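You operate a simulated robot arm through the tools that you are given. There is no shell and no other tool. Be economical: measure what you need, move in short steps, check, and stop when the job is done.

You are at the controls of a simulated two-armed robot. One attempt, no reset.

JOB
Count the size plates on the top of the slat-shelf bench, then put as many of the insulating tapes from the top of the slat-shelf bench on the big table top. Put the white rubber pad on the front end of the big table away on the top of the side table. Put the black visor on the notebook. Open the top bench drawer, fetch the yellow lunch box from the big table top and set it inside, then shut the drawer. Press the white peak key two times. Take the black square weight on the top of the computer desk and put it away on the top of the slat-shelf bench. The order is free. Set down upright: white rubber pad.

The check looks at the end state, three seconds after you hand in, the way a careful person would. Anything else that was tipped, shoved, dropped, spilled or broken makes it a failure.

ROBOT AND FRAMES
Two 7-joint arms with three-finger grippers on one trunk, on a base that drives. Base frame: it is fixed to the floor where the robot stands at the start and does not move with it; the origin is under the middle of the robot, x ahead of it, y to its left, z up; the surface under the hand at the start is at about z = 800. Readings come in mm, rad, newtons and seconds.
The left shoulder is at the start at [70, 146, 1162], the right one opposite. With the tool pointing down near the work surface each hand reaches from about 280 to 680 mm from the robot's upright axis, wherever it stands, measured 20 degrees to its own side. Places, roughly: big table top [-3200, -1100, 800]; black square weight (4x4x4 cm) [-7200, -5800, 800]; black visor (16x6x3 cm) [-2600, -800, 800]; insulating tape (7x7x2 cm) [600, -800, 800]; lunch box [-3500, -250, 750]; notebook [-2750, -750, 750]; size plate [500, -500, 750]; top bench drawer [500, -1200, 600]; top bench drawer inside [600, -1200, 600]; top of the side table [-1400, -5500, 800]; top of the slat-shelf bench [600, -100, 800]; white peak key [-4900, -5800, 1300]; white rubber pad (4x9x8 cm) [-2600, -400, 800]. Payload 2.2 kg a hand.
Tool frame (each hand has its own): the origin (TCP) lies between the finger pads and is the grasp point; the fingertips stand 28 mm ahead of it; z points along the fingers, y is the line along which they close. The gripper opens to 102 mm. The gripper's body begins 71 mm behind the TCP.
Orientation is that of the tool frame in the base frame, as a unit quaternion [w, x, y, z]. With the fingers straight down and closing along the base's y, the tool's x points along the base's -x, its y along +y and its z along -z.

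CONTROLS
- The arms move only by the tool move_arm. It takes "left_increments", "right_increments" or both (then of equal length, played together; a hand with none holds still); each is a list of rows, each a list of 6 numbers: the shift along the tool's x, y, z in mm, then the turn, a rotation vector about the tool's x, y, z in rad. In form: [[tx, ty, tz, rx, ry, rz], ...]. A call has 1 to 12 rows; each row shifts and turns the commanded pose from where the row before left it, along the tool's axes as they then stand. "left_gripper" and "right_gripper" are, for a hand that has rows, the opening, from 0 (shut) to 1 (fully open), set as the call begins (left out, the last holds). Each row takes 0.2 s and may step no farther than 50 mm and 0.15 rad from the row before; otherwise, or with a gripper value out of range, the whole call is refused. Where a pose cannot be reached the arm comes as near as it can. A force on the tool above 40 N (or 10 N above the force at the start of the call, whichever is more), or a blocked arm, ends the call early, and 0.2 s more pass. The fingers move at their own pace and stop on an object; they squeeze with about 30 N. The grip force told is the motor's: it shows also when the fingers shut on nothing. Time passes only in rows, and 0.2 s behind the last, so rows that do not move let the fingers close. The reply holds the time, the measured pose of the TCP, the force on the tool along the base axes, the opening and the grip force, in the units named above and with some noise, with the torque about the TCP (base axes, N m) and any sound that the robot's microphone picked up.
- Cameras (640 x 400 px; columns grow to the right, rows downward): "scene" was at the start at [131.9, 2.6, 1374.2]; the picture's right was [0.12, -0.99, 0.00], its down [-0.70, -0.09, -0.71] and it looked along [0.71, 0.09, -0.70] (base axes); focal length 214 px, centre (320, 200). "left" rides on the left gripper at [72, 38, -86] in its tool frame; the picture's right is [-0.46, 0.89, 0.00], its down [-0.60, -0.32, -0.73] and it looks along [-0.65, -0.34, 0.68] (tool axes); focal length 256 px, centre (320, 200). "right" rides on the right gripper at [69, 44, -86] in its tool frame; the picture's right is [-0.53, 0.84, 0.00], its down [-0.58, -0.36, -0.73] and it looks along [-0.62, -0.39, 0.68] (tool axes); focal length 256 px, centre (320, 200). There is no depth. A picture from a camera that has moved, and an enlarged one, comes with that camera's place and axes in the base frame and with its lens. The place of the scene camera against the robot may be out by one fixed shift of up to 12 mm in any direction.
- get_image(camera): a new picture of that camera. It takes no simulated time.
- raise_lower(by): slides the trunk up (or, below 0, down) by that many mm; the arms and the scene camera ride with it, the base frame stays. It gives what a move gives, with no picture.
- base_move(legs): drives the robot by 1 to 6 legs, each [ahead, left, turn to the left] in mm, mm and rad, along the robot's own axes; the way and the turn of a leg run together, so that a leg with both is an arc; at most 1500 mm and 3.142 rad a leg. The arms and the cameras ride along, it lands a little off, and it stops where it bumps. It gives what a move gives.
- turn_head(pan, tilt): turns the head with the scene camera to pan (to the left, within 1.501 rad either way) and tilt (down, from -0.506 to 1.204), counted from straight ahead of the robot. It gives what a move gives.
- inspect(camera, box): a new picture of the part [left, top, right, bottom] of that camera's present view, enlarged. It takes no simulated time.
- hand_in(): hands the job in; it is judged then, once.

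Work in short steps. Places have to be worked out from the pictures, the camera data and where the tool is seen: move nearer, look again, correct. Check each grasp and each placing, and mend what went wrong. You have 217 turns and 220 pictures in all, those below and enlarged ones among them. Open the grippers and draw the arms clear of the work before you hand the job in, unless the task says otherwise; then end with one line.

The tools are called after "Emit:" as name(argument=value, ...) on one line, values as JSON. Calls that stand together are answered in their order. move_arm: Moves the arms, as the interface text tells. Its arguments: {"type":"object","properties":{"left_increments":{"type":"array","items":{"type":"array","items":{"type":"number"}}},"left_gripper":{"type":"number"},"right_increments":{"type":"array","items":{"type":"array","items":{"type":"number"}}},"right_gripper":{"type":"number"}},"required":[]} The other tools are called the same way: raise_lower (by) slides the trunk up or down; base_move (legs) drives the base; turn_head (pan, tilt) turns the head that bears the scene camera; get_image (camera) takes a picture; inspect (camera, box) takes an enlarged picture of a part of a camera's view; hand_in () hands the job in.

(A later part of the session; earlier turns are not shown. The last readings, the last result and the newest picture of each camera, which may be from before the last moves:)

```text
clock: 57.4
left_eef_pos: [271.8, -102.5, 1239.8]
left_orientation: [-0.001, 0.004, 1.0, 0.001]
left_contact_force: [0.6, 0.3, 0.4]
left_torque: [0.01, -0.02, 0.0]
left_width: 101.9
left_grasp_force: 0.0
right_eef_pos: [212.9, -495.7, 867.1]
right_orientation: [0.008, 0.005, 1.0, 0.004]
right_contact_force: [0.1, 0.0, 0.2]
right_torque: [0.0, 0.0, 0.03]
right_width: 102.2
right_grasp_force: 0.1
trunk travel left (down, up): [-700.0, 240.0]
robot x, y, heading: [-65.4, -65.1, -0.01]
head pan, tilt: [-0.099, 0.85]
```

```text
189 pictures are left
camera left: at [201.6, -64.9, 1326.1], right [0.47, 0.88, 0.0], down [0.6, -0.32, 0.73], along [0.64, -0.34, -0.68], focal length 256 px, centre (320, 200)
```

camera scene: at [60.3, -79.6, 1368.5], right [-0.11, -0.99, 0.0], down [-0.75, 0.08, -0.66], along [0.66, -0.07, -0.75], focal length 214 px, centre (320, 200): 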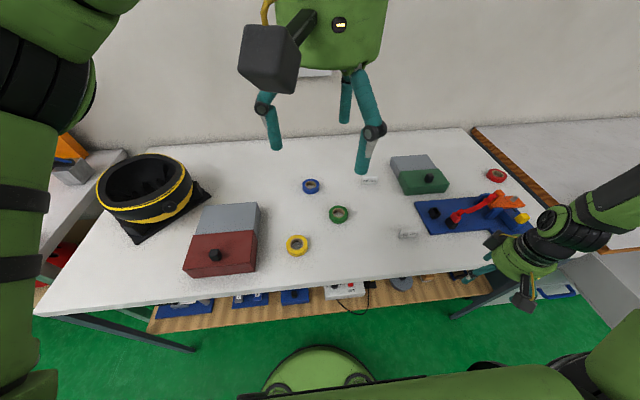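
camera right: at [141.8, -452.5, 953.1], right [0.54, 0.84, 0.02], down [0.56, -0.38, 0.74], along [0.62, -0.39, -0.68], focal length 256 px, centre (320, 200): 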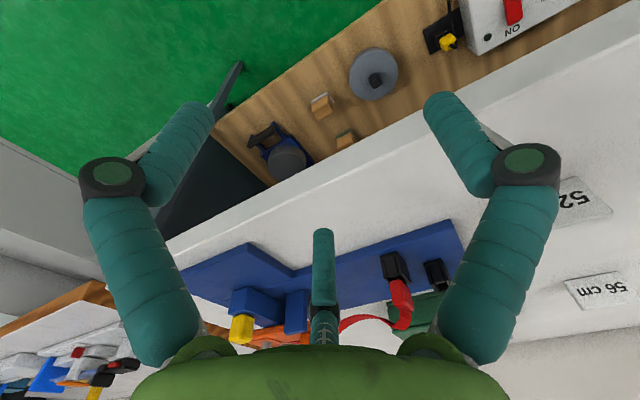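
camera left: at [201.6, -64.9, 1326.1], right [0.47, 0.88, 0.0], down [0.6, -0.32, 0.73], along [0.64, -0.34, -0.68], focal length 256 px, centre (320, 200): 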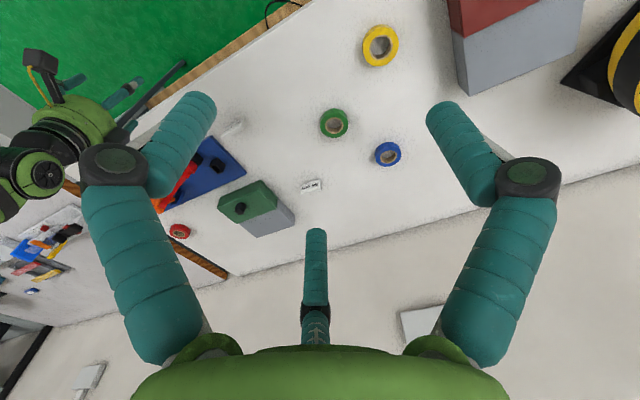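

Tapes are at about yellow (380,−39), green (477,−176). I lower the left hand over the yellow one and raise the right.

Emit:
move_arm(left_increments=[[-27, 16, 35, 0, 0, 0], [-27, 16, 35, 0, 0, 0], [-27, 16, 35, 0, 0, 0], [-27, 16, 35, 0, 0, 0], [0, 0, 50, 0, 0, 0], [0, 0, 50, 0, 0, 0], [0, 0, 50, 0, 0, 0], [0, 0, 40, 0, 0, 0]], right_increments=[[0, 0, -40, 0, 0, 0], [0, 0, -40, 0, 0, 0], [0, 0, -20, 0, 0, 0], [0, 0, 0, 0, 0, 0], [0, 0, 0, 0, 0, 0], [0, 0, 0, 0, 0, 0], [0, 0, 0, 0, 0, 0], [0, 0, 0, 0, 0, 0]])

Emit:
get_image(camera="left")

```text
clock: 59.1
left_eef_pos: [380.8, -41.4, 910.0]
left_orientation: [-0.001, 0.004, 1.0, 0.0]
left_contact_force: [-0.2, -0.6, -0.9]
left_torque: [0.03, 0.03, 0.0]
left_width: 101.8
left_grasp_force: 0.1
right_eef_pos: [210.9, -497.3, 965.8]
right_orientation: [0.008, 0.006, 1.0, 0.004]
right_contact_force: [-0.2, -0.9, -0.5]
right_torque: [0.02, -0.02, 0.0]
right_width: 101.9
right_grasp_force: 0.1
trunk travel left (down, up): [-700.0, 240.0]
robot x, y, heading: [-68.2, -63.5, -0.008]
head pan, tilt: [-0.099, 0.85]
```

```text
188 pictures are left
camera left: at [309.8, -1.6, 997.4], right [0.47, 0.88, 0.0], down [0.6, -0.32, 0.73], along [0.64, -0.35, -0.68], focal length 256 px, centre (320, 200)
```

left: 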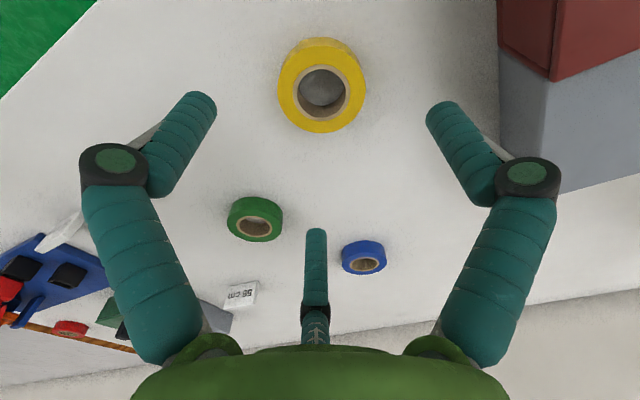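

The yellow tape is exactly under the hand. I descend to z≈831 and close.

Emit:
move_arm(left_increments=[[0, 0, 40, 0, 0, 0], [0, 0, 38, 0, 0, 0]])

Emit:
move_arm(left_increments=[[0, 0, 0, 0, 0, 0], [0, 0, 0, 0, 0, 0], [0, 0, 0, 0, 0, 0]], left_gripper=0)

```text
clock: 59.8
left_eef_pos: [378.6, -42.9, 832.6]
left_orientation: [0.0, 0.004, 1.0, 0.0]
left_contact_force: [-0.4, -0.1, 0.3]
left_torque: [0.01, -0.04, 0.01]
left_width: 102.0
left_grasp_force: 0.1
right_eef_pos: [212.1, -498.1, 965.4]
right_orientation: [0.008, 0.005, 1.0, 0.004]
right_contact_force: [-0.6, -0.1, -0.3]
right_torque: [-0.03, 0.0, 0.0]
right_width: 102.0
right_grasp_force: 0.1
trunk travel left (down, up): [-700.0, 240.0]
robot x, y, heading: [-68.4, -64.7, -0.008]
head pan, tilt: [-0.099, 0.85]
```

```text
clock: 60.5
left_eef_pos: [378.6, -42.9, 832.2]
left_orientation: [0.0, 0.004, 1.0, 0.0]
left_contact_force: [0.9, 0.0, 1.9]
left_torque: [-0.08, -0.09, -0.01]
left_width: 58.6
left_grasp_force: 30.1
right_eef_pos: [210.8, -497.3, 965.4]
right_orientation: [0.008, 0.005, 1.0, 0.004]
right_contact_force: [-0.1, -0.2, -0.4]
right_torque: [-0.01, 0.0, -0.01]
right_width: 102.0
right_grasp_force: 0.0
trunk travel left (down, up): [-700.0, 240.0]
robot x, y, heading: [-66.7, -59.4, -0.01]
head pan, tilt: [-0.099, 0.85]
```

Gripped (58.6 mm). I lift the left hand away and bring the right hand over the green tape.

Emit:
move_arm(left_increments=[[0, 0, -40, 0, 0, 0], [0, 0, -45, 0, 0, 0], [0, 0, -45, 0, 0, 0], [0, 20, -45, 0, 0, 0], [0, 30, -30, 0, 0, 0], [0, 40, 0, 0, 0, 0], [0, 40, 0, 0, 0, 0], [0, 0, 0, 0, 0, 0], [0, 0, 0, 0, 0, 0]], right_increments=[[0, 0, 0, 0, 0, 0], [-30, 36, 0, 0, 0, 0], [-30, 36, 0, 0, 0, 0], [-30, 36, 0, 0, 0, 0], [-30, 36, 0, 0, 0, 0], [-30, 36, 0, 0, 0, 0], [-30, 36, 0, 0, 0, 0], [-30, 36, 0, 0, 0, 0], [-30, 36, 0, 0, 0, 0]])

Emit:
get_image(camera="right")

Emit:
get_image(camera="left")

```text
clock: 62.5
left_eef_pos: [383.5, 87.8, 1034.3]
left_orientation: [-0.001, 0.004, 1.0, 0.0]
left_contact_force: [0.4, -0.4, -0.6]
left_torque: [0.02, -0.04, 0.01]
left_width: 2.1
left_grasp_force: 29.8
right_eef_pos: [439.8, -226.1, 974.0]
right_orientation: [0.009, 0.007, 1.0, 0.005]
right_contact_force: [0.2, 1.0, 0.2]
right_torque: [0.04, 0.02, 0.02]
right_width: 102.2
right_grasp_force: 0.0
right hand out of reach, approached as far as the arm can: row 9
trunk travel left (down, up): [-700.0, 240.0]
robot x, y, heading: [-68.5, -65.7, -0.006]
head pan, tilt: [-0.099, 0.85]
```

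```text
187 pictures are left
camera right: at [369.7, -182.7, 1060.0], right [0.54, 0.84, 0.02], down [0.56, -0.38, 0.74], along [0.62, -0.39, -0.68], focal length 256 px, centre (320, 200)
```

right: 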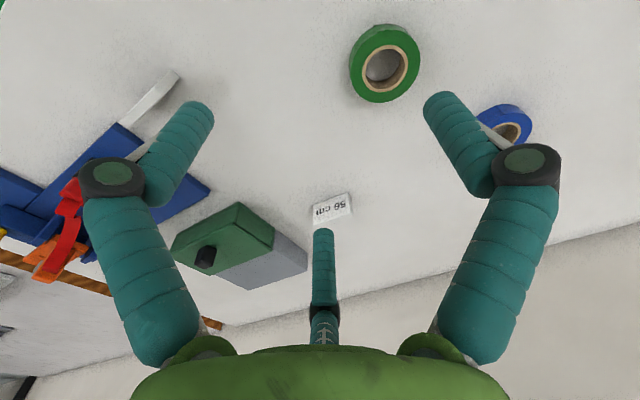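

```text
186 pictures are left
camera left: at [312.4, 125.9, 1121.8], right [0.47, 0.88, 0.0], down [0.6, -0.32, 0.73], along [0.64, -0.34, -0.68], focal length 256 px, centre (320, 200)
```

left: 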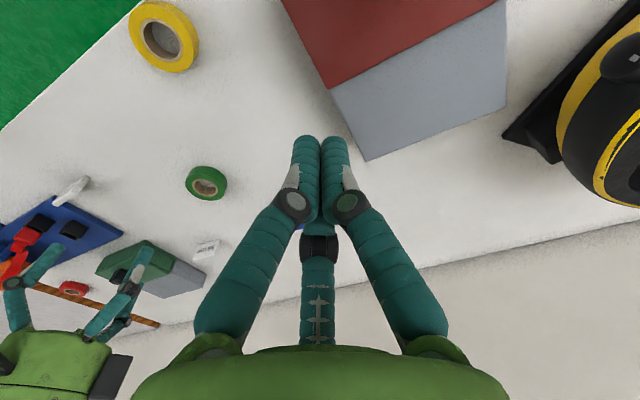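

The yellow tape slipped (only its rim was held) and lies near (304,−55). I try the green tape with the right hand, lower this time; first hover over it.

Emit:
move_arm(right_increments=[[0, 0, 40, 0, 0, 0], [-15, 17, 30, 0, 0, 0], [-20, 25, 0, 0, 0, 0]])

Emit:
get_image(camera="right")

```text
clock: 63.4
left_eef_pos: [380.9, 87.4, 1034.7]
left_orientation: [0.0, 0.004, 1.0, 0.0]
left_contact_force: [-0.7, 0.9, -0.3]
left_torque: [0.0, 0.01, 0.0]
left_width: 2.1
left_grasp_force: 30.0
right_eef_pos: [428.4, -234.8, 935.2]
right_orientation: [0.008, 0.004, 1.0, 0.004]
right_contact_force: [-1.2, 1.9, 0.6]
right_torque: [0.0, 0.02, 0.02]
right_width: 101.9
right_grasp_force: 0.1
right hand out of reach, approached as far as the arm can: row 1, 2, 3
trunk travel left (down, up): [-700.0, 240.0]
robot x, y, heading: [-67.6, -63.3, -0.006]
head pan, tilt: [-0.099, 0.85]
```

```text
185 pictures are left
camera right: at [358.5, -191.3, 1020.6], right [0.54, 0.84, 0.02], down [0.56, -0.38, 0.74], along [0.63, -0.39, -0.68], focal length 256 px, centre (320, 200)
```

right: 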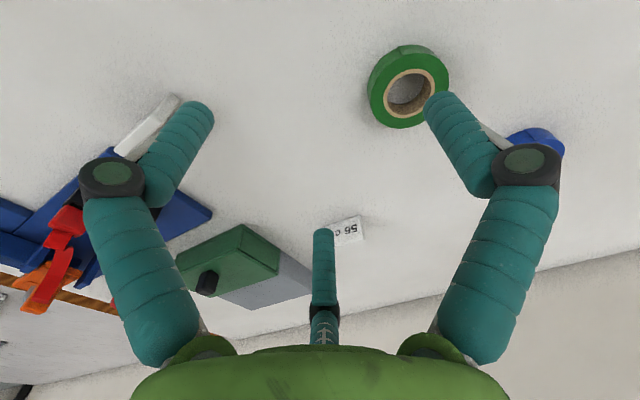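

The right arm is at its limit here, so I shift the base by the offset instead (to the tape at about 478,−177).

Emit:
base_move(legs=[[50, 58, 0]])

Emit:
get_image(camera="right")

```text
clock: 64.4
left_eef_pos: [432.8, 143.3, 1036.0]
left_orientation: [0.0, 0.005, 1.0, 0.0]
left_contact_force: [-0.8, -0.1, 0.7]
left_torque: [0.0, -0.01, -0.02]
left_width: 2.1
left_grasp_force: 30.5
right_eef_pos: [480.6, -177.2, 935.3]
right_orientation: [0.009, 0.006, 1.0, 0.006]
right_contact_force: [0.7, -0.3, 0.3]
right_torque: [0.02, 0.01, -0.02]
right_width: 102.1
right_grasp_force: 0.0
trunk travel left (down, up): [-700.0, 240.0]
robot x, y, heading: [-19.8, -6.4, -0.011]
head pan, tilt: [-0.099, 0.85]
```

```text
184 pictures are left
camera right: at [409.3, -135.8, 1020.6], right [0.54, 0.84, 0.02], down [0.56, -0.38, 0.74], along [0.63, -0.39, -0.68], focal length 256 px, centre (320, 200)
```

right: 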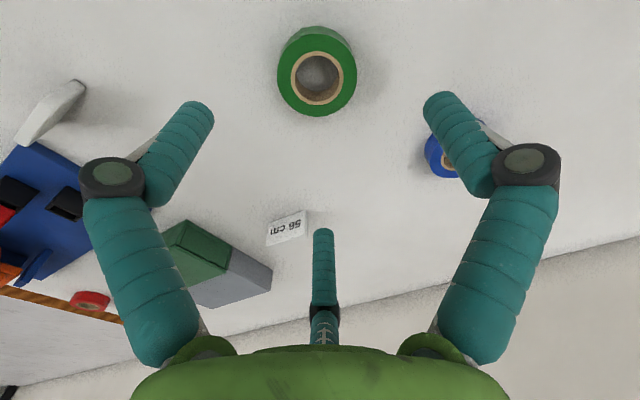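

The green tape is centred under the right hand. I descend to near contact.

Emit:
move_arm(right_increments=[[0, 0, 40, 0, 0, 0], [0, 0, 40, 0, 0, 0], [0, 0, 25, 0, 0, 0]])

Emit:
get_image(camera="right")

```text
clock: 65.2
left_eef_pos: [433.8, 143.5, 1035.8]
left_orientation: [-0.001, 0.004, 1.0, 0.0]
left_contact_force: [0.2, 0.0, 0.3]
left_torque: [0.02, 0.01, 0.03]
left_width: 2.1
left_grasp_force: 30.3
right_eef_pos: [451.8, -210.3, 858.9]
right_orientation: [0.009, 0.005, 1.0, 0.005]
right_contact_force: [0.2, 1.0, -0.4]
right_torque: [-0.04, -0.04, 0.01]
right_width: 101.9
right_grasp_force: 0.0
right hand out of reach, approached as far as the arm can: row 1, 2, 3
trunk travel left (down, up): [-700.0, 240.0]
robot x, y, heading: [-19.1, -5.1, -0.009]
head pan, tilt: [-0.099, 0.85]
```

```text
183 pictures are left
camera right: at [381.4, -167.6, 944.5], right [0.54, 0.84, 0.02], down [0.56, -0.38, 0.74], along [0.63, -0.39, -0.68], focal length 256 px, centre (320, 200)
```

right: 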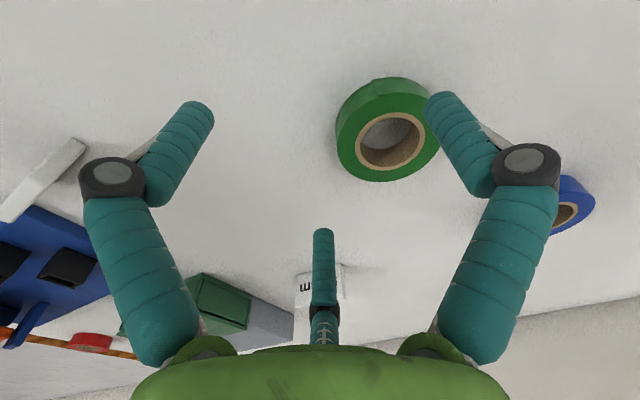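

The right arm's configuration limits it. I raise the hand back and look at the arm from the scene camera.

Emit:
move_arm(right_increments=[[0, 0, -40, 0, 0, 0], [0, 0, -40, 0, 0, 0], [20, -20, -30, 0, 0, 0], [40, -25, 0, 0, 0, 0], [40, -25, 0, 0, 0, 0], [40, -25, 0, 0, 0, 0]])

Emit:
turn_head(pan=-0.7, tilt=0.75)

Emit:
get_image(camera="scene")

```text
clock: 66.6
left_eef_pos: [431.2, 141.5, 1037.3]
left_orientation: [0.001, 0.004, 1.0, 0.001]
left_contact_force: [-0.2, 0.1, 0.2]
left_torque: [0.01, -0.03, 0.0]
left_width: 2.3
left_grasp_force: 30.2
right_eef_pos: [304.6, -306.1, 969.4]
right_orientation: [0.01, 0.005, 1.0, 0.006]
right_contact_force: [0.1, 0.1, 0.3]
right_torque: [0.02, -0.01, 0.02]
right_width: 102.1
right_grasp_force: 0.1
trunk travel left (down, up): [-700.0, 240.0]
robot x, y, heading: [-17.5, -6.6, -0.006]
head pan, tilt: [-0.099, 0.85]
```

```text
clock: 67.6
left_eef_pos: [433.6, 143.3, 1035.4]
left_orientation: [-0.001, 0.006, 1.0, 0.0]
left_contact_force: [-0.3, -0.3, 0.1]
left_torque: [0.02, 0.01, 0.01]
left_width: 2.1
left_grasp_force: 30.5
right_eef_pos: [308.0, -302.4, 968.9]
right_orientation: [0.008, 0.006, 1.0, 0.006]
right_contact_force: [-0.6, -0.1, -0.1]
right_torque: [-0.03, 0.0, 0.03]
right_width: 102.2
right_grasp_force: 0.1
trunk travel left (down, up): [-700.0, 240.0]
robot x, y, heading: [-18.1, -7.9, -0.014]
head pan, tilt: [-0.7, 0.75]
```

```text
182 pictures are left
camera scene: at [96.3, -67.8, 1376.5], right [-0.65, -0.76, 0.0], down [-0.52, 0.44, -0.73], along [0.56, -0.48, -0.68], focal length 214 px, centre (320, 200)
```

scene: 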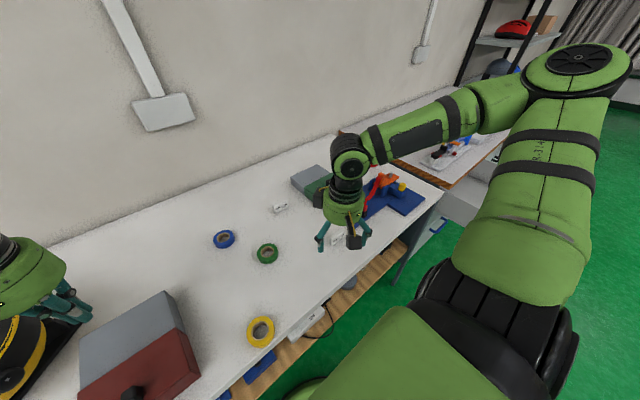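

I test the right arm's forward range along y≈−300 at a safe height.

Emit:
move_arm(right_increments=[[-45, 0, 0, 0, 0, 0], [-45, 0, 0, 0, 0, 0], [-45, 0, 0, 0, 0, 0], [-45, 0, 0, 0, 0, 0], [-45, 0, 0, 0, 0, 0]])

Emit:
get_image(camera="scene")

```text
clock: 68.8
left_eef_pos: [435.2, 144.7, 1033.1]
left_orientation: [-0.002, 0.005, 1.0, -0.001]
left_contact_force: [0.8, 0.2, 0.1]
left_torque: [-0.05, 0.04, -0.03]
left_width: 2.2
left_grasp_force: 30.2
right_eef_pos: [532.4, -306.7, 967.8]
right_orientation: [0.006, 0.005, 1.0, 0.005]
right_contact_force: [-0.6, 0.4, 0.0]
right_torque: [-0.04, 0.04, -0.04]
right_width: 102.2
right_grasp_force: 0.0
trunk travel left (down, up): [-700.0, 240.0]
robot x, y, heading: [-20.0, -6.7, -0.009]
head pan, tilt: [-0.7, 0.75]
```

```text
181 pictures are left
camera scene: at [98.9, -67.0, 1376.3], right [-0.65, -0.76, 0.0], down [-0.52, 0.44, -0.73], along [0.55, -0.48, -0.68], focal length 214 px, centre (320, 200)
```

scene: 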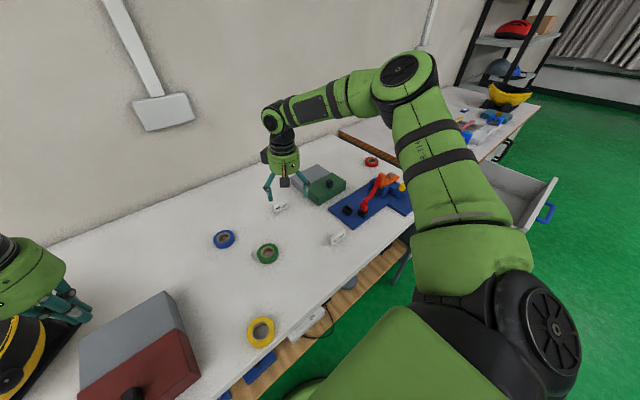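

It reaches well farther to the right, so the limit is on the inner side. I tuck the left hand and shift the base left so the green tape lies under the right hand.

Emit:
move_arm(left_increments=[[40, -28, 0, 0, 0, 0], [40, -28, 0, 0, 0, 0], [40, -28, 0, 0, 0, 0], [30, 0, 0, 0, 0, 0]], left_gripper=1)

Emit:
base_move(legs=[[0, 128, 0.01]])

Emit:
move_arm(right_increments=[[40, 0, 0, 0, 0, 0], [14, 0, 40, 0, 0, 0]])

Emit:
get_image(camera="right")

```text
clock: 69.8
left_eef_pos: [277.4, 59.6, 1034.7]
left_orientation: [0.0, 0.004, 1.0, 0.0]
left_contact_force: [0.5, 0.0, 0.9]
left_torque: [-0.02, -0.03, -0.03]
left_width: 102.0
left_grasp_force: 0.0
right_eef_pos: [530.9, -305.9, 969.8]
right_orientation: [0.008, 0.007, 1.0, 0.004]
right_contact_force: [-0.4, -0.4, -0.3]
right_torque: [-0.02, -0.03, -0.02]
right_width: 101.8
right_grasp_force: 0.1
trunk travel left (down, up): [-700.0, 240.0]
robot x, y, heading: [-17.7, -6.8, -0.008]
head pan, tilt: [-0.7, 0.75]
```

```text
clock: 71.1
left_eef_pos: [279.2, 188.6, 1034.1]
left_orientation: [0.0, -0.001, 1.0, 0.001]
left_contact_force: [0.2, -0.6, -0.8]
left_torque: [0.01, -0.01, 0.0]
left_width: 102.0
left_grasp_force: 0.1
right_eef_pos: [534.8, -175.9, 967.9]
right_orientation: [0.008, 0.002, 1.0, 0.006]
right_contact_force: [-0.9, 0.0, -0.6]
right_torque: [0.02, 0.04, 0.01]
right_width: 102.1
right_grasp_force: 0.0
trunk travel left (down, up): [-700.0, 240.0]
robot x, y, heading: [-17.3, 121.8, 0.001]
head pan, tilt: [-0.7, 0.75]
```

```text
clock: 71.7
left_eef_pos: [280.0, 189.0, 1033.8]
left_orientation: [-0.001, -0.001, 1.0, 0.0]
left_contact_force: [1.0, -0.2, 0.0]
left_torque: [0.02, 0.05, 0.04]
left_width: 102.0
left_grasp_force: 0.1
right_eef_pos: [481.5, -175.5, 927.9]
right_orientation: [0.008, 0.001, 1.0, 0.006]
right_contact_force: [0.3, -0.1, -0.3]
right_torque: [0.02, 0.03, 0.0]
right_width: 102.0
right_grasp_force: 0.1
trunk travel left (down, up): [-700.0, 240.0]
robot x, y, heading: [-18.7, 119.1, 0.004]
head pan, tilt: [-0.7, 0.75]
```

```text
180 pictures are left
camera right: at [410.6, -132.4, 1012.7], right [0.54, 0.84, 0.02], down [0.56, -0.37, 0.74], along [0.63, -0.39, -0.68], focal length 256 px, centre (320, 200)
```

right: 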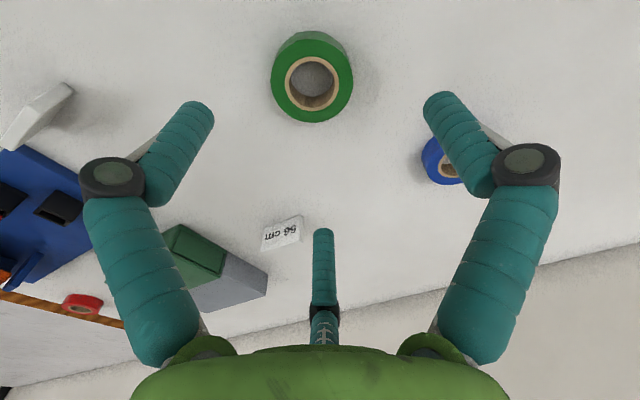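

Aligned within 3 mm. I descend to z≈828.

Emit:
move_arm(right_increments=[[3, -3, 35, 0, 0, 0], [0, 0, 35, 0, 0, 0], [0, 0, 28, 0, 0, 0]])

Emit:
move_arm(right_increments=[[0, 0, 4, 0, 0, 0], [0, 0, 3, 0, 0, 0]])

Emit:
get_image(camera="right")

```text
clock: 72.5
left_eef_pos: [279.2, 191.1, 1033.9]
left_orientation: [-0.001, 0.0, 1.0, 0.0]
left_contact_force: [0.3, 0.0, 0.2]
left_torque: [0.0, 0.0, -0.01]
left_width: 102.1
left_grasp_force: 0.0
right_eef_pos: [477.8, -175.1, 830.7]
right_orientation: [0.008, 0.001, 1.0, 0.004]
right_contact_force: [0.4, -0.2, 0.9]
right_torque: [-0.01, 0.02, 0.01]
right_width: 101.8
right_grasp_force: 0.1
trunk travel left (down, up): [-700.0, 240.0]
robot x, y, heading: [-17.4, 124.0, 0.003]
head pan, tilt: [-0.7, 0.75]
```

```text
clock: 73.1
left_eef_pos: [279.4, 189.2, 1034.3]
left_orientation: [-0.001, -0.001, 1.0, 0.0]
left_contact_force: [0.3, 1.0, 0.1]
left_torque: [0.02, 0.01, 0.0]
left_width: 101.9
left_grasp_force: 0.1
right_eef_pos: [479.4, -176.0, 823.2]
right_orientation: [0.008, 0.0, 1.0, 0.004]
right_contact_force: [-0.3, 0.4, 0.1]
right_torque: [0.01, -0.04, -0.01]
right_width: 102.2
right_grasp_force: 0.1
trunk travel left (down, up): [-700.0, 240.0]
robot x, y, heading: [-18.1, 116.6, -0.002]
head pan, tilt: [-0.7, 0.75]
```

```text
179 pictures are left
camera right: at [408.2, -134.2, 908.3], right [0.53, 0.84, 0.02], down [0.56, -0.37, 0.74], along [0.63, -0.38, -0.68], focal length 256 px, centre (320, 200)
```

right: 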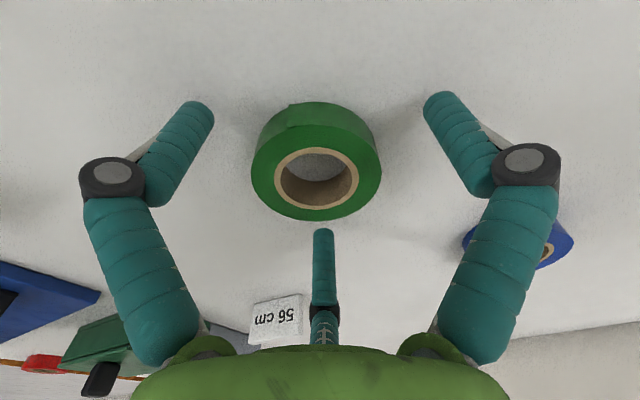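

No contact yet. I go down in small steps until I feel the surface.

Emit:
move_arm(right_increments=[[0, 0, 3, 0, 0, 0], [0, 0, 3, 0, 0, 0], [0, 0, 3, 0, 0, 0]])

```text
clock: 73.9
left_eef_pos: [278.7, 189.4, 1033.7]
left_orientation: [-0.001, -0.001, 1.0, 0.0]
left_contact_force: [0.0, -0.6, 0.4]
left_torque: [0.01, 0.01, -0.01]
left_width: 101.9
left_grasp_force: 0.1
right_eef_pos: [475.6, -178.8, 817.9]
right_orientation: [0.009, 0.001, 1.0, 0.005]
right_contact_force: [-0.4, 0.2, 0.0]
right_torque: [0.02, 0.01, -0.01]
right_width: 102.0
right_grasp_force: 0.0
right hand out of reach, approached as far as the arm can: row 2
trunk travel left (down, up): [-700.0, 240.0]
robot x, y, heading: [-14.8, 119.9, 0.002]
head pan, tilt: [-0.7, 0.75]
```

The tips are at about 790, still free; that should be well down the tape's side. I close.

Emit:
move_arm(right_increments=[[0, 0, 0, 0, 0, 0], [0, 0, 0, 0, 0, 0], [0, 0, 0, 0, 0, 0], [0, 0, 0, 0, 0, 0]], right_gripper=0)

Emit:
get_image(camera="right")

```text
clock: 74.2
left_eef_pos: [270.9, 190.3, 1037.2]
left_orientation: [0.004, 0.0, 1.0, -0.001]
left_contact_force: [0.0, 0.0, -0.1]
left_torque: [0.02, 0.05, 0.01]
left_width: 102.2
left_grasp_force: 0.1
right_eef_pos: [467.6, -181.2, 825.5]
right_orientation: [0.006, 0.002, 1.0, -0.004]
right_contact_force: [-14.0, -6.8, 46.8]
right_torque: [0.2, 1.37, 0.13]
right_width: 58.5
right_grasp_force: 29.8
trunk travel left (down, up): [-700.0, 240.0]
robot x, y, heading: [-18.7, 121.5, -0.003]
head pan, tilt: [-0.7, 0.75]
stopped in row 1 (right hand): the force on the tool passed its limit at 47 N (the readings are from after the stop); the commanded pose is now the measured one
```

```text
178 pictures are left
camera right: at [397.5, -137.2, 910.9], right [0.54, 0.84, 0.0], down [0.57, -0.36, 0.74], along [0.63, -0.4, -0.67], focal length 256 px, centre (320, 200)
```

right: 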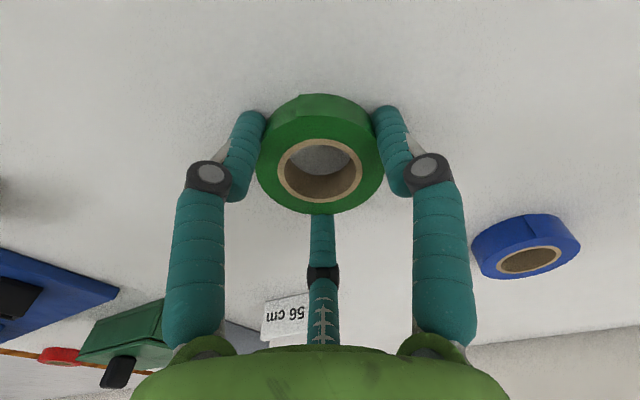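

The tips extend as they close and touched the table; the tape is held at 58.5 mm. I relax and lift gently.

Emit:
move_arm(right_increments=[[0, 0, -3, 0, 0, 0], [0, 0, -5, 0, 0, 0], [0, 0, -10, 0, 0, 0], [0, 0, -15, 0, 0, 0]], right_gripper=0)

Emit:
get_image(camera="right")

```text
clock: 75.2
left_eef_pos: [278.2, 189.1, 1034.8]
left_orientation: [0.0, 0.0, 1.0, 0.0]
left_contact_force: [-0.2, -0.5, -0.1]
left_torque: [0.03, -0.02, 0.01]
left_width: 102.0
left_grasp_force: 0.0
right_eef_pos: [470.7, -181.7, 851.7]
right_orientation: [0.003, 0.001, 1.0, 0.0]
right_contact_force: [0.2, 0.0, 0.3]
right_torque: [0.01, 0.0, -0.02]
right_width: 58.2
right_grasp_force: 30.0
trunk travel left (down, up): [-700.0, 240.0]
robot x, y, heading: [-18.2, 122.0, 0.0]
head pan, tilt: [-0.7, 0.75]
```

```text
177 pictures are left
camera right: at [400.1, -137.8, 937.0], right [0.54, 0.84, 0.0], down [0.57, -0.36, 0.73], along [0.62, -0.39, -0.68], focal length 256 px, centre (320, 200)
```

right: 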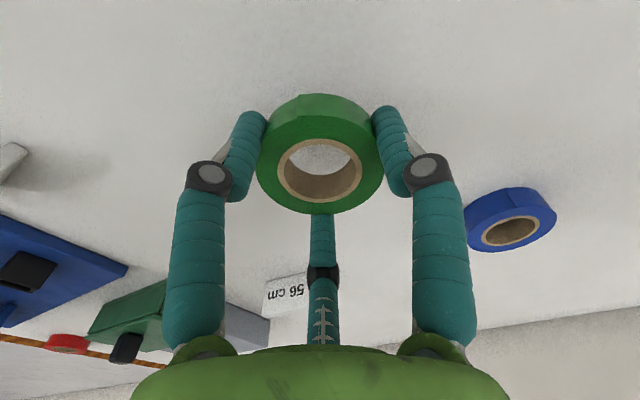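

The green tape is held. I lift and tuck it, then shift the base so the left hand can take the yellow tape at about (304,−55).

Emit:
move_arm(right_increments=[[0, 0, -30, 0, 0, 0], [0, 0, -30, 0, 0, 0], [0, 0, -30, 0, 0, 0], [0, 0, -30, 0, 0, 0], [35, -15, 0, 0, 0, 0], [35, -15, 0, 0, 0, 0], [35, -15, 0, 0, 0, 0], [35, -15, 0, 0, 0, 0]])

Emit:
base_move(legs=[[-80, 0, 0], [0, -290, 0]])

Emit:
get_image(camera="left")

Emit:
get_image(camera="right")

```text
clock: 77.0
left_eef_pos: [276.8, 187.9, 1034.4]
left_orientation: [0.001, 0.0, 1.0, 0.001]
left_contact_force: [-0.3, -0.4, 0.2]
left_torque: [0.01, -0.03, 0.0]
left_width: 101.8
left_grasp_force: 0.0
right_eef_pos: [327.8, -245.3, 969.9]
right_orientation: [0.002, 0.002, 1.0, 0.0]
right_contact_force: [0.1, -0.4, -0.5]
right_torque: [0.04, -0.06, 0.0]
right_width: 58.1
right_grasp_force: 30.1
trunk travel left (down, up): [-700.0, 240.0]
robot x, y, heading: [-17.7, 122.5, -0.0]
head pan, tilt: [-0.7, 0.75]
```

```text
clock: 79.7
left_eef_pos: [199.3, -103.3, 1033.3]
left_orientation: [-0.001, 0.001, 1.0, 0.0]
left_contact_force: [-0.2, 0.1, 0.4]
left_torque: [0.02, 0.0, -0.03]
left_width: 102.1
left_grasp_force: 0.0
right_eef_pos: [251.7, -535.1, 971.5]
right_orientation: [0.002, 0.001, 1.0, -0.001]
right_contact_force: [-0.5, -0.5, 0.3]
right_torque: [0.0, -0.03, 0.02]
right_width: 58.4
right_grasp_force: 30.1
trunk travel left (down, up): [-700.0, 240.0]
robot x, y, heading: [-98.6, -171.0, 0.0]
head pan, tilt: [-0.7, 0.75]
```

```text
176 pictures are left
camera left: at [129.8, -64.8, 1120.9], right [0.47, 0.88, 0.0], down [0.6, -0.32, 0.73], along [0.65, -0.34, -0.68], focal length 256 px, centre (320, 200)
```

left: 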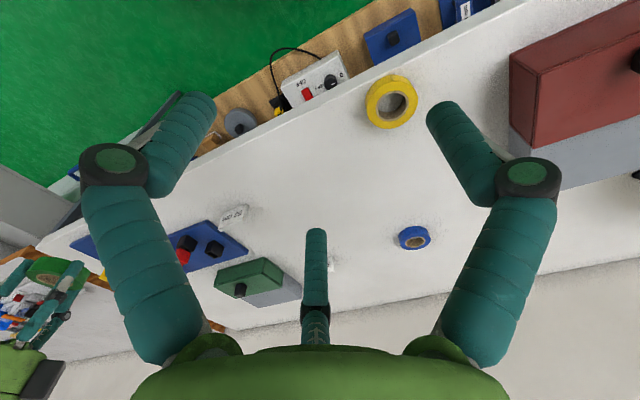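

```text
175 pictures are left
camera right: at [181.1, -491.8, 1056.1], right [0.54, 0.84, 0.0], down [0.57, -0.37, 0.73], along [0.62, -0.39, -0.68], focal length 256 px, centre (320, 200)
```

right: 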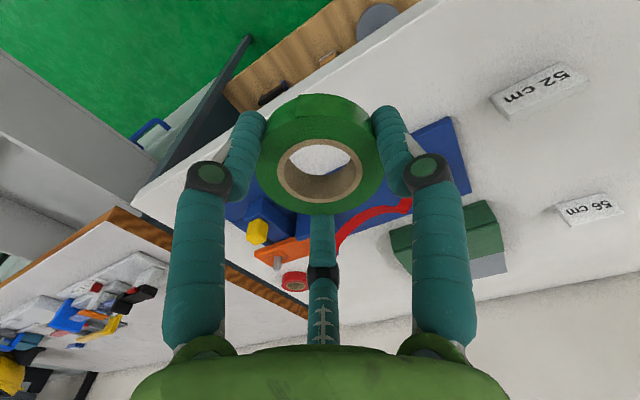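

Yellow tape at (309,−55). I move the left hand over it at z≈900.

Emit:
move_arm(left_increments=[[-35, 16, 20, 0, 0, 0], [-35, 16, 20, 0, 0, 0], [-40, 16, 20, 0, 0, 0], [0, 0, 40, 0, 0, 0], [0, 0, 33, 0, 0, 0]])

Emit:
get_image(camera="left")

```text
clock: 80.9
left_eef_pos: [311.2, -53.3, 899.5]
left_orientation: [-0.002, 0.001, 1.0, 0.0]
left_contact_force: [-0.9, -0.8, -0.2]
left_torque: [0.01, -0.01, -0.01]
left_width: 102.0
left_grasp_force: 0.3
right_eef_pos: [250.4, -535.5, 970.3]
right_orientation: [0.001, 0.001, 1.0, 0.0]
right_contact_force: [0.2, 0.4, -0.1]
right_torque: [0.04, 0.01, 0.03]
right_width: 58.3
right_grasp_force: 30.2
trunk travel left (down, up): [-700.0, 240.0]
robot x, y, heading: [-95.8, -170.1, 0.002]
head pan, tilt: [-0.7, 0.75]
```

```text
174 pictures are left
camera left: at [241.2, -15.6, 986.7], right [0.47, 0.88, 0.0], down [0.6, -0.32, 0.73], along [0.65, -0.34, -0.68], focal length 256 px, centre (320, 200)
```

left: 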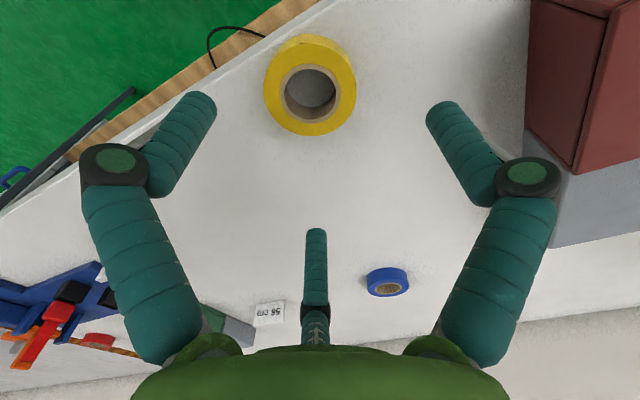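

Centre it by 4 mm, descend to z≈826, then close and lift.

Emit:
move_arm(left_increments=[[5, -4, 38, 0, 0, 0], [0, 0, 35, 0, 0, 0]])

Emit:
move_arm(left_increments=[[0, 0, 0, 0, 0, 0], [0, 0, 0, 0, 0, 0], [0, 0, 0, 0, 0, 0]], left_gripper=0)

Emit:
get_image(camera="left")

```text
clock: 81.5
left_eef_pos: [306.4, -59.8, 827.5]
left_orientation: [0.0, 0.001, 1.0, 0.0]
left_contact_force: [0.1, 0.4, 0.2]
left_torque: [-0.01, -0.01, -0.01]
left_width: 101.8
left_grasp_force: 0.1
right_eef_pos: [252.2, -536.3, 969.3]
right_orientation: [0.002, 0.001, 1.0, 0.0]
right_contact_force: [-0.2, -0.3, -0.3]
right_torque: [0.02, 0.03, 0.01]
right_width: 58.3
right_grasp_force: 30.4
trunk travel left (down, up): [-700.0, 240.0]
robot x, y, heading: [-92.2, -168.5, 0.003]
head pan, tilt: [-0.7, 0.75]
```

```text
clock: 82.3
left_eef_pos: [306.2, -60.1, 826.4]
left_orientation: [0.0, 0.001, 1.0, 0.0]
left_contact_force: [0.3, -0.6, 3.5]
left_torque: [0.04, -0.04, -0.02]
left_width: 58.9
left_grasp_force: 30.0
right_eef_pos: [250.6, -535.9, 970.8]
right_orientation: [0.002, 0.002, 1.0, -0.001]
right_contact_force: [-0.2, -0.7, -0.5]
right_torque: [-0.04, 0.03, -0.01]
right_width: 58.7
right_grasp_force: 30.1
trunk travel left (down, up): [-700.0, 240.0]
robot x, y, heading: [-97.8, -170.0, -0.0]
head pan, tilt: [-0.7, 0.75]
```

```text
173 pictures are left
camera left: at [235.0, -21.8, 914.8], right [0.47, 0.88, 0.0], down [0.6, -0.32, 0.73], along [0.65, -0.34, -0.68], focal length 256 px, centre (320, 200)
```

left: 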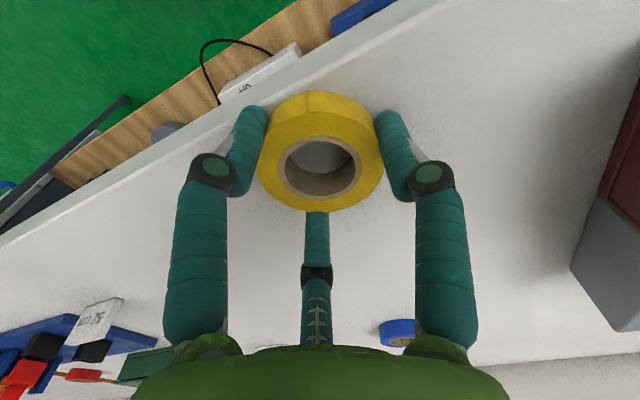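

Looks like the green grip. I lift slowly.

Emit:
move_arm(left_increments=[[0, 0, -5, 0, 0, 0], [0, 0, -10, 0, 0, 0], [0, 0, -15, 0, 0, 0], [0, 0, -20, 0, 0, 0], [0, 0, -25, 0, 0, 0], [0, 0, -25, 0, 0, 0], [0, 0, -25, 0, 0, 0], [0, 0, -20, 0, 0, 0]])

Emit:
get_image(camera="left")

```text
clock: 84.1
left_eef_pos: [305.4, -60.0, 973.9]
left_orientation: [-0.002, 0.001, 1.0, 0.0]
left_contact_force: [0.0, -0.7, -0.9]
left_torque: [-0.01, -0.02, 0.01]
left_width: 58.5
left_grasp_force: 30.2
right_eef_pos: [251.8, -536.7, 969.5]
right_orientation: [0.002, 0.003, 1.0, 0.0]
right_contact_force: [0.8, 0.2, -0.4]
right_torque: [0.01, 0.03, 0.02]
right_width: 58.4
right_grasp_force: 29.8
trunk travel left (down, up): [-700.0, 240.0]
robot x, y, heading: [-96.0, -173.1, -0.009]
head pan, tilt: [-0.7, 0.75]
```

```text
172 pictures are left
camera left: at [234.3, -21.9, 1061.0], right [0.47, 0.88, 0.0], down [0.6, -0.32, 0.73], along [0.65, -0.34, -0.68], focal length 256 px, centre (320, 200)
```

left: 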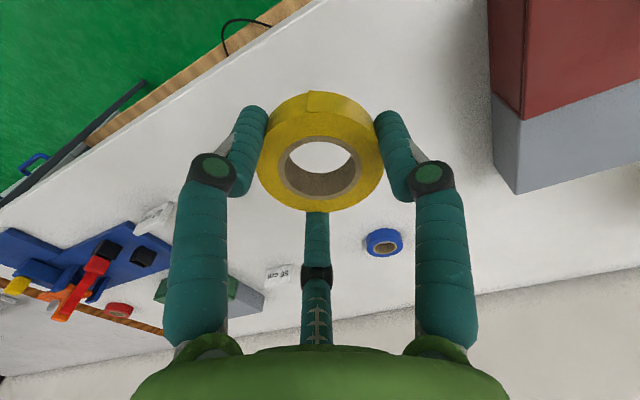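

Both tapes are held. I back away, turn around, and look towards the big table.

Emit:
base_move(legs=[[-650, 0, 0], [0, 0, 3.14]])

Emit:
turn_head(pan=0.0, tilt=0.25)

Emit:
get_image(camera="scene")

Emit:
turn_head(pan=0.9, tilt=0.25)

Emit:
get_image(camera="scene")

```text
clock: 95.0
left_eef_pos: [-1137.5, -269.0, 973.9]
left_orientation: [0.0, 1.0, -0.013, 0.001]
left_contact_force: [-0.4, 0.7, 0.3]
left_torque: [0.01, -0.04, -0.02]
left_width: 58.9
left_grasp_force: 30.0
right_eef_pos: [-1071.8, 206.4, 969.8]
right_orientation: [-0.001, 1.0, -0.014, -0.001]
right_contact_force: [-0.9, -0.3, 0.0]
right_torque: [0.02, -0.04, -0.05]
right_width: 58.3
right_grasp_force: 29.7
trunk travel left (down, up): [-700.0, 240.0]
robot x, y, heading: [-731.0, -168.6, 3.113]
head pan, tilt: [-0.7, 0.75]
```

```text
clock: 96.0
left_eef_pos: [-1137.3, -269.2, 973.4]
left_orientation: [0.0, 1.0, -0.012, 0.0]
left_contact_force: [-0.9, -0.6, 1.0]
left_torque: [0.0, 0.01, 0.03]
left_width: 58.4
left_grasp_force: 29.4
right_eef_pos: [-1071.1, 205.1, 969.3]
right_orientation: [-0.001, 1.0, -0.014, -0.002]
right_contact_force: [0.4, 0.9, 0.5]
right_torque: [0.0, 0.03, 0.01]
right_width: 58.4
right_grasp_force: 29.2
trunk travel left (down, up): [-700.0, 240.0]
robot x, y, heading: [-734.5, -169.8, 3.113]
head pan, tilt: [0.0, 0.25]
```

```text
171 pictures are left
camera scene: at [-876.6, -171.2, 1421.5], right [0.03, 1.0, 0.0], down [0.25, -0.01, -0.97], along [-0.97, 0.03, -0.25], focal length 214 px, centre (320, 200)
```

scene: 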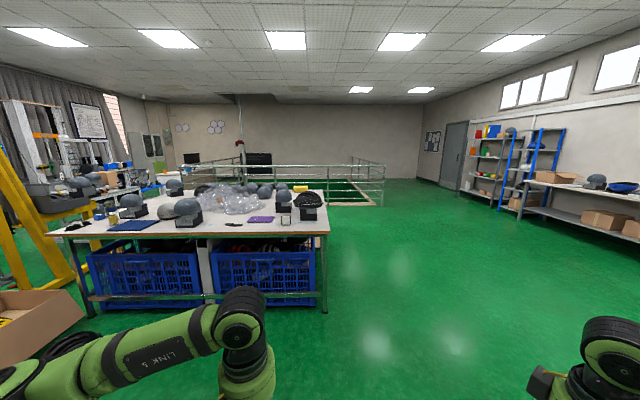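

```text
clock: 97.2
left_eef_pos: [-1137.6, -268.6, 974.0]
left_orientation: [-0.001, 1.0, -0.013, 0.001]
left_contact_force: [-0.1, 0.5, -0.1]
left_torque: [0.01, -0.02, 0.0]
left_width: 58.4
left_grasp_force: 29.8
right_eef_pos: [-1072.3, 206.1, 969.6]
right_orientation: [-0.001, 1.0, -0.014, -0.002]
right_contact_force: [-0.9, 0.1, -1.0]
right_torque: [0.0, 0.02, 0.02]
right_width: 58.5
right_grasp_force: 30.2
trunk travel left (down, up): [-700.0, 240.0]
robot x, y, heading: [-730.0, -168.5, 3.112]
head pan, tilt: [0.901, 0.25]
```

```text
170 pictures are left
camera scene: at [-843.3, -245.4, 1421.6], right [-0.77, 0.64, 0.0], down [0.16, 0.19, -0.97], along [-0.62, -0.74, -0.25], focal length 214 px, centre (320, 200)
```

scene: 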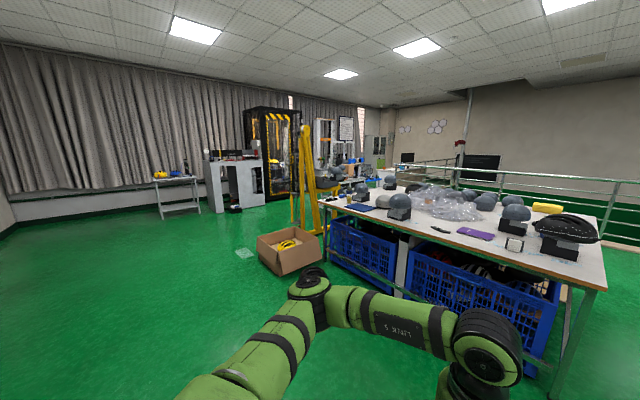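

I see the big table: purple notebook, pad near the right front, yellow lunch box at the far right. I drive up to its front.

Emit:
base_move(legs=[[1100, 350, 0.03]])

Emit:
turn_head(pan=0.0, tilt=0.6)

Emit:
get_image(camera="scene")

Emit:
get_image(camera="left")

Emit:
get_image(camera="right")

```text
clock: 103.1
left_eef_pos: [-2244.2, -597.8, 973.3]
left_orientation: [0.001, 1.0, -0.011, 0.001]
left_contact_force: [-0.2, -0.1, 0.8]
left_torque: [0.02, -0.03, 0.02]
left_width: 58.5
left_grasp_force: 30.3
right_eef_pos: [-2180.6, -121.5, 970.3]
right_orientation: [0.0, 1.0, -0.012, -0.003]
right_contact_force: [-0.1, 0.2, -0.3]
right_torque: [0.05, 0.02, -0.01]
right_width: 58.7
right_grasp_force: 30.4
trunk travel left (down, up): [-700.0, 240.0]
robot x, y, heading: [-1843.6, -493.5, 3.115]
head pan, tilt: [0.901, 0.25]
```

```text
clock: 104.3
left_eef_pos: [-2245.0, -598.2, 972.9]
left_orientation: [0.0, 1.0, -0.011, 0.001]
left_contact_force: [-0.7, -0.1, -0.5]
left_torque: [-0.02, -0.02, 0.01]
left_width: 58.8
left_grasp_force: 29.8
right_eef_pos: [-2180.2, -121.3, 970.3]
right_orientation: [-0.001, 1.0, -0.012, -0.002]
right_contact_force: [0.1, -0.1, -0.2]
right_torque: [-0.01, -0.03, -0.01]
right_width: 58.5
right_grasp_force: 29.9
trunk travel left (down, up): [-700.0, 240.0]
robot x, y, heading: [-1840.8, -492.7, 3.123]
head pan, tilt: [0.0, 0.6]
```

```text
169 pictures are left
camera scene: at [-1979.2, -498.6, 1389.4], right [0.02, 1.0, 0.0], down [0.56, -0.01, -0.83], along [-0.82, 0.02, -0.56], focal length 214 px, centre (320, 200)
```

scene: 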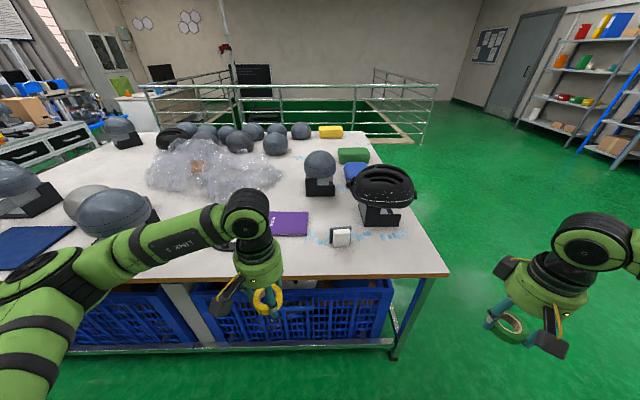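

```text
168 pictures are left
camera left: at [-2171.8, -636.7, 1060.5], right [-0.48, -0.88, 0.0], down [-0.6, 0.33, 0.73], along [-0.64, 0.35, -0.68], focal length 256 px, centre (320, 200)
```

left: 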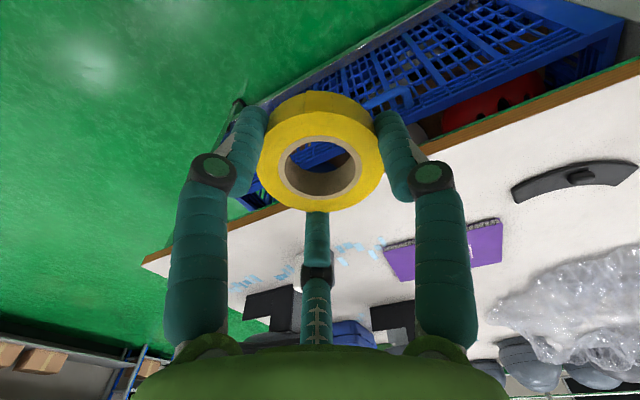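

```text
167 pictures are left
camera right: at [-2113.1, -168.0, 1055.8], right [-0.55, -0.83, 0.0], down [-0.56, 0.38, 0.73], along [-0.61, 0.41, -0.68], focal length 256 px, centre (320, 200)
```

right: 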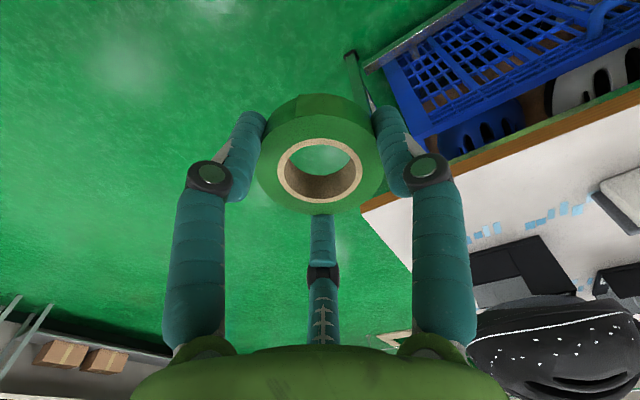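

I plan to set the tapes on free spots: yellow at (−2490,−560), green at (−2490,−240). I drive 140 mm closer and extend the hands.

Emit:
base_move(legs=[[140, 0, 0.02]])

Emit:
move_arm(left_increments=[[-30, -9, 10, 0, 0, 0], [-30, -9, 10, 0, 0, 0], [-30, -9, 10, 0, 0, 0], [-15, -9, 10, 0, 0, 0]], right_increments=[[-35, 25, 10, 0, 0, 0], [-40, 25, 10, 0, 0, 0], [-40, 25, 10, 0, 0, 0], [-40, 25, 10, 0, 0, 0]])

Emit:
get_image(camera="left")

Emit:
get_image(camera="right")

Emit:
get_image(camera="scene")

```text
clock: 105.7
left_eef_pos: [-2380.2, -603.0, 973.2]
left_orientation: [0.0, 1.0, -0.001, 0.0]
left_contact_force: [-0.1, 0.2, -1.2]
left_torque: [-0.02, 0.03, -0.02]
left_width: 58.5
left_grasp_force: 29.7
right_eef_pos: [-2326.1, -128.1, 970.8]
right_orientation: [-0.001, 1.0, -0.001, -0.002]
right_contact_force: [0.6, 0.3, -0.4]
right_torque: [0.0, 0.03, 0.0]
right_width: 58.3
right_grasp_force: 29.8
trunk travel left (down, up): [-700.0, 240.0]
robot x, y, heading: [-1981.3, -493.6, 3.149]
head pan, tilt: [0.0, 0.6]
```

```text
clock: 106.7
left_eef_pos: [-2488.8, -568.5, 930.3]
left_orientation: [0.0, 1.0, -0.001, 0.002]
left_contact_force: [-0.9, 0.2, -0.5]
left_torque: [0.01, 0.01, 0.03]
left_width: 58.7
left_grasp_force: 29.7
right_eef_pos: [-2483.8, -227.5, 926.3]
right_orientation: [-0.002, 1.0, -0.001, -0.001]
right_contact_force: [-0.7, -0.3, 1.0]
right_torque: [0.01, -0.04, 0.02]
right_width: 58.5
right_grasp_force: 29.8
trunk travel left (down, up): [-700.0, 240.0]
robot x, y, heading: [-1982.7, -494.0, 3.141]
head pan, tilt: [0.0, 0.6]
```

```text
166 pictures are left
camera left: at [-2415.3, -606.8, 1017.6], right [-0.47, -0.88, 0.0], down [-0.61, 0.32, 0.73], along [-0.64, 0.34, -0.68], focal length 256 px, centre (320, 200)
```

left: 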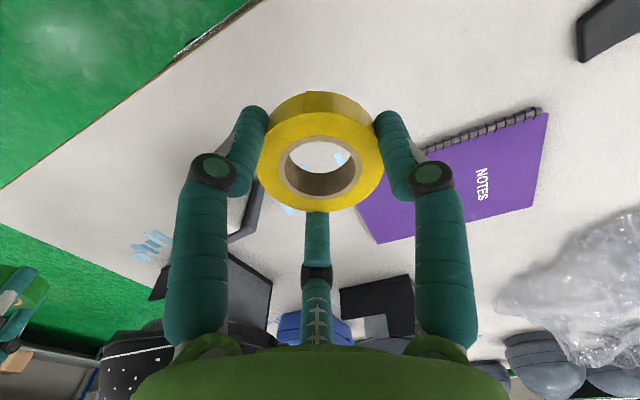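

```text
165 pictures are left
camera right: at [-2415.3, -271.7, 1011.8], right [-0.54, -0.84, 0.0], down [-0.57, 0.37, 0.73], along [-0.62, 0.39, -0.68], focal length 256 px, centre (320, 200)
```

right: 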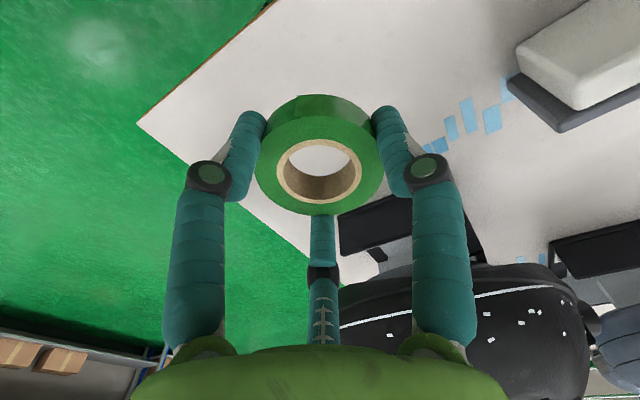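

```text
164 pictures are left
camera scene: at [-2121.6, -501.0, 1389.0], right [0.0, 1.0, 0.0], down [0.57, 0.0, -0.82], along [-0.82, 0.0, -0.57], focal length 214 px, centre (320, 200)
```

scene: 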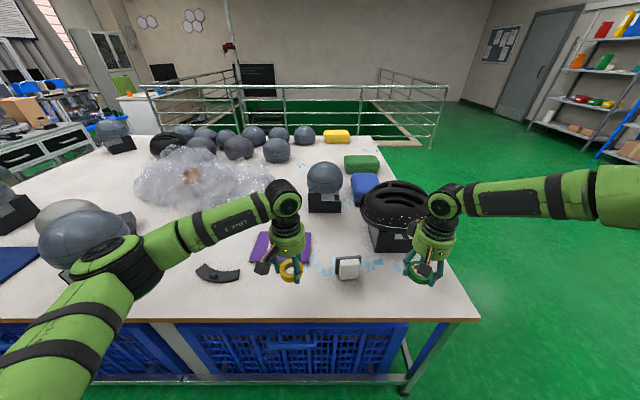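

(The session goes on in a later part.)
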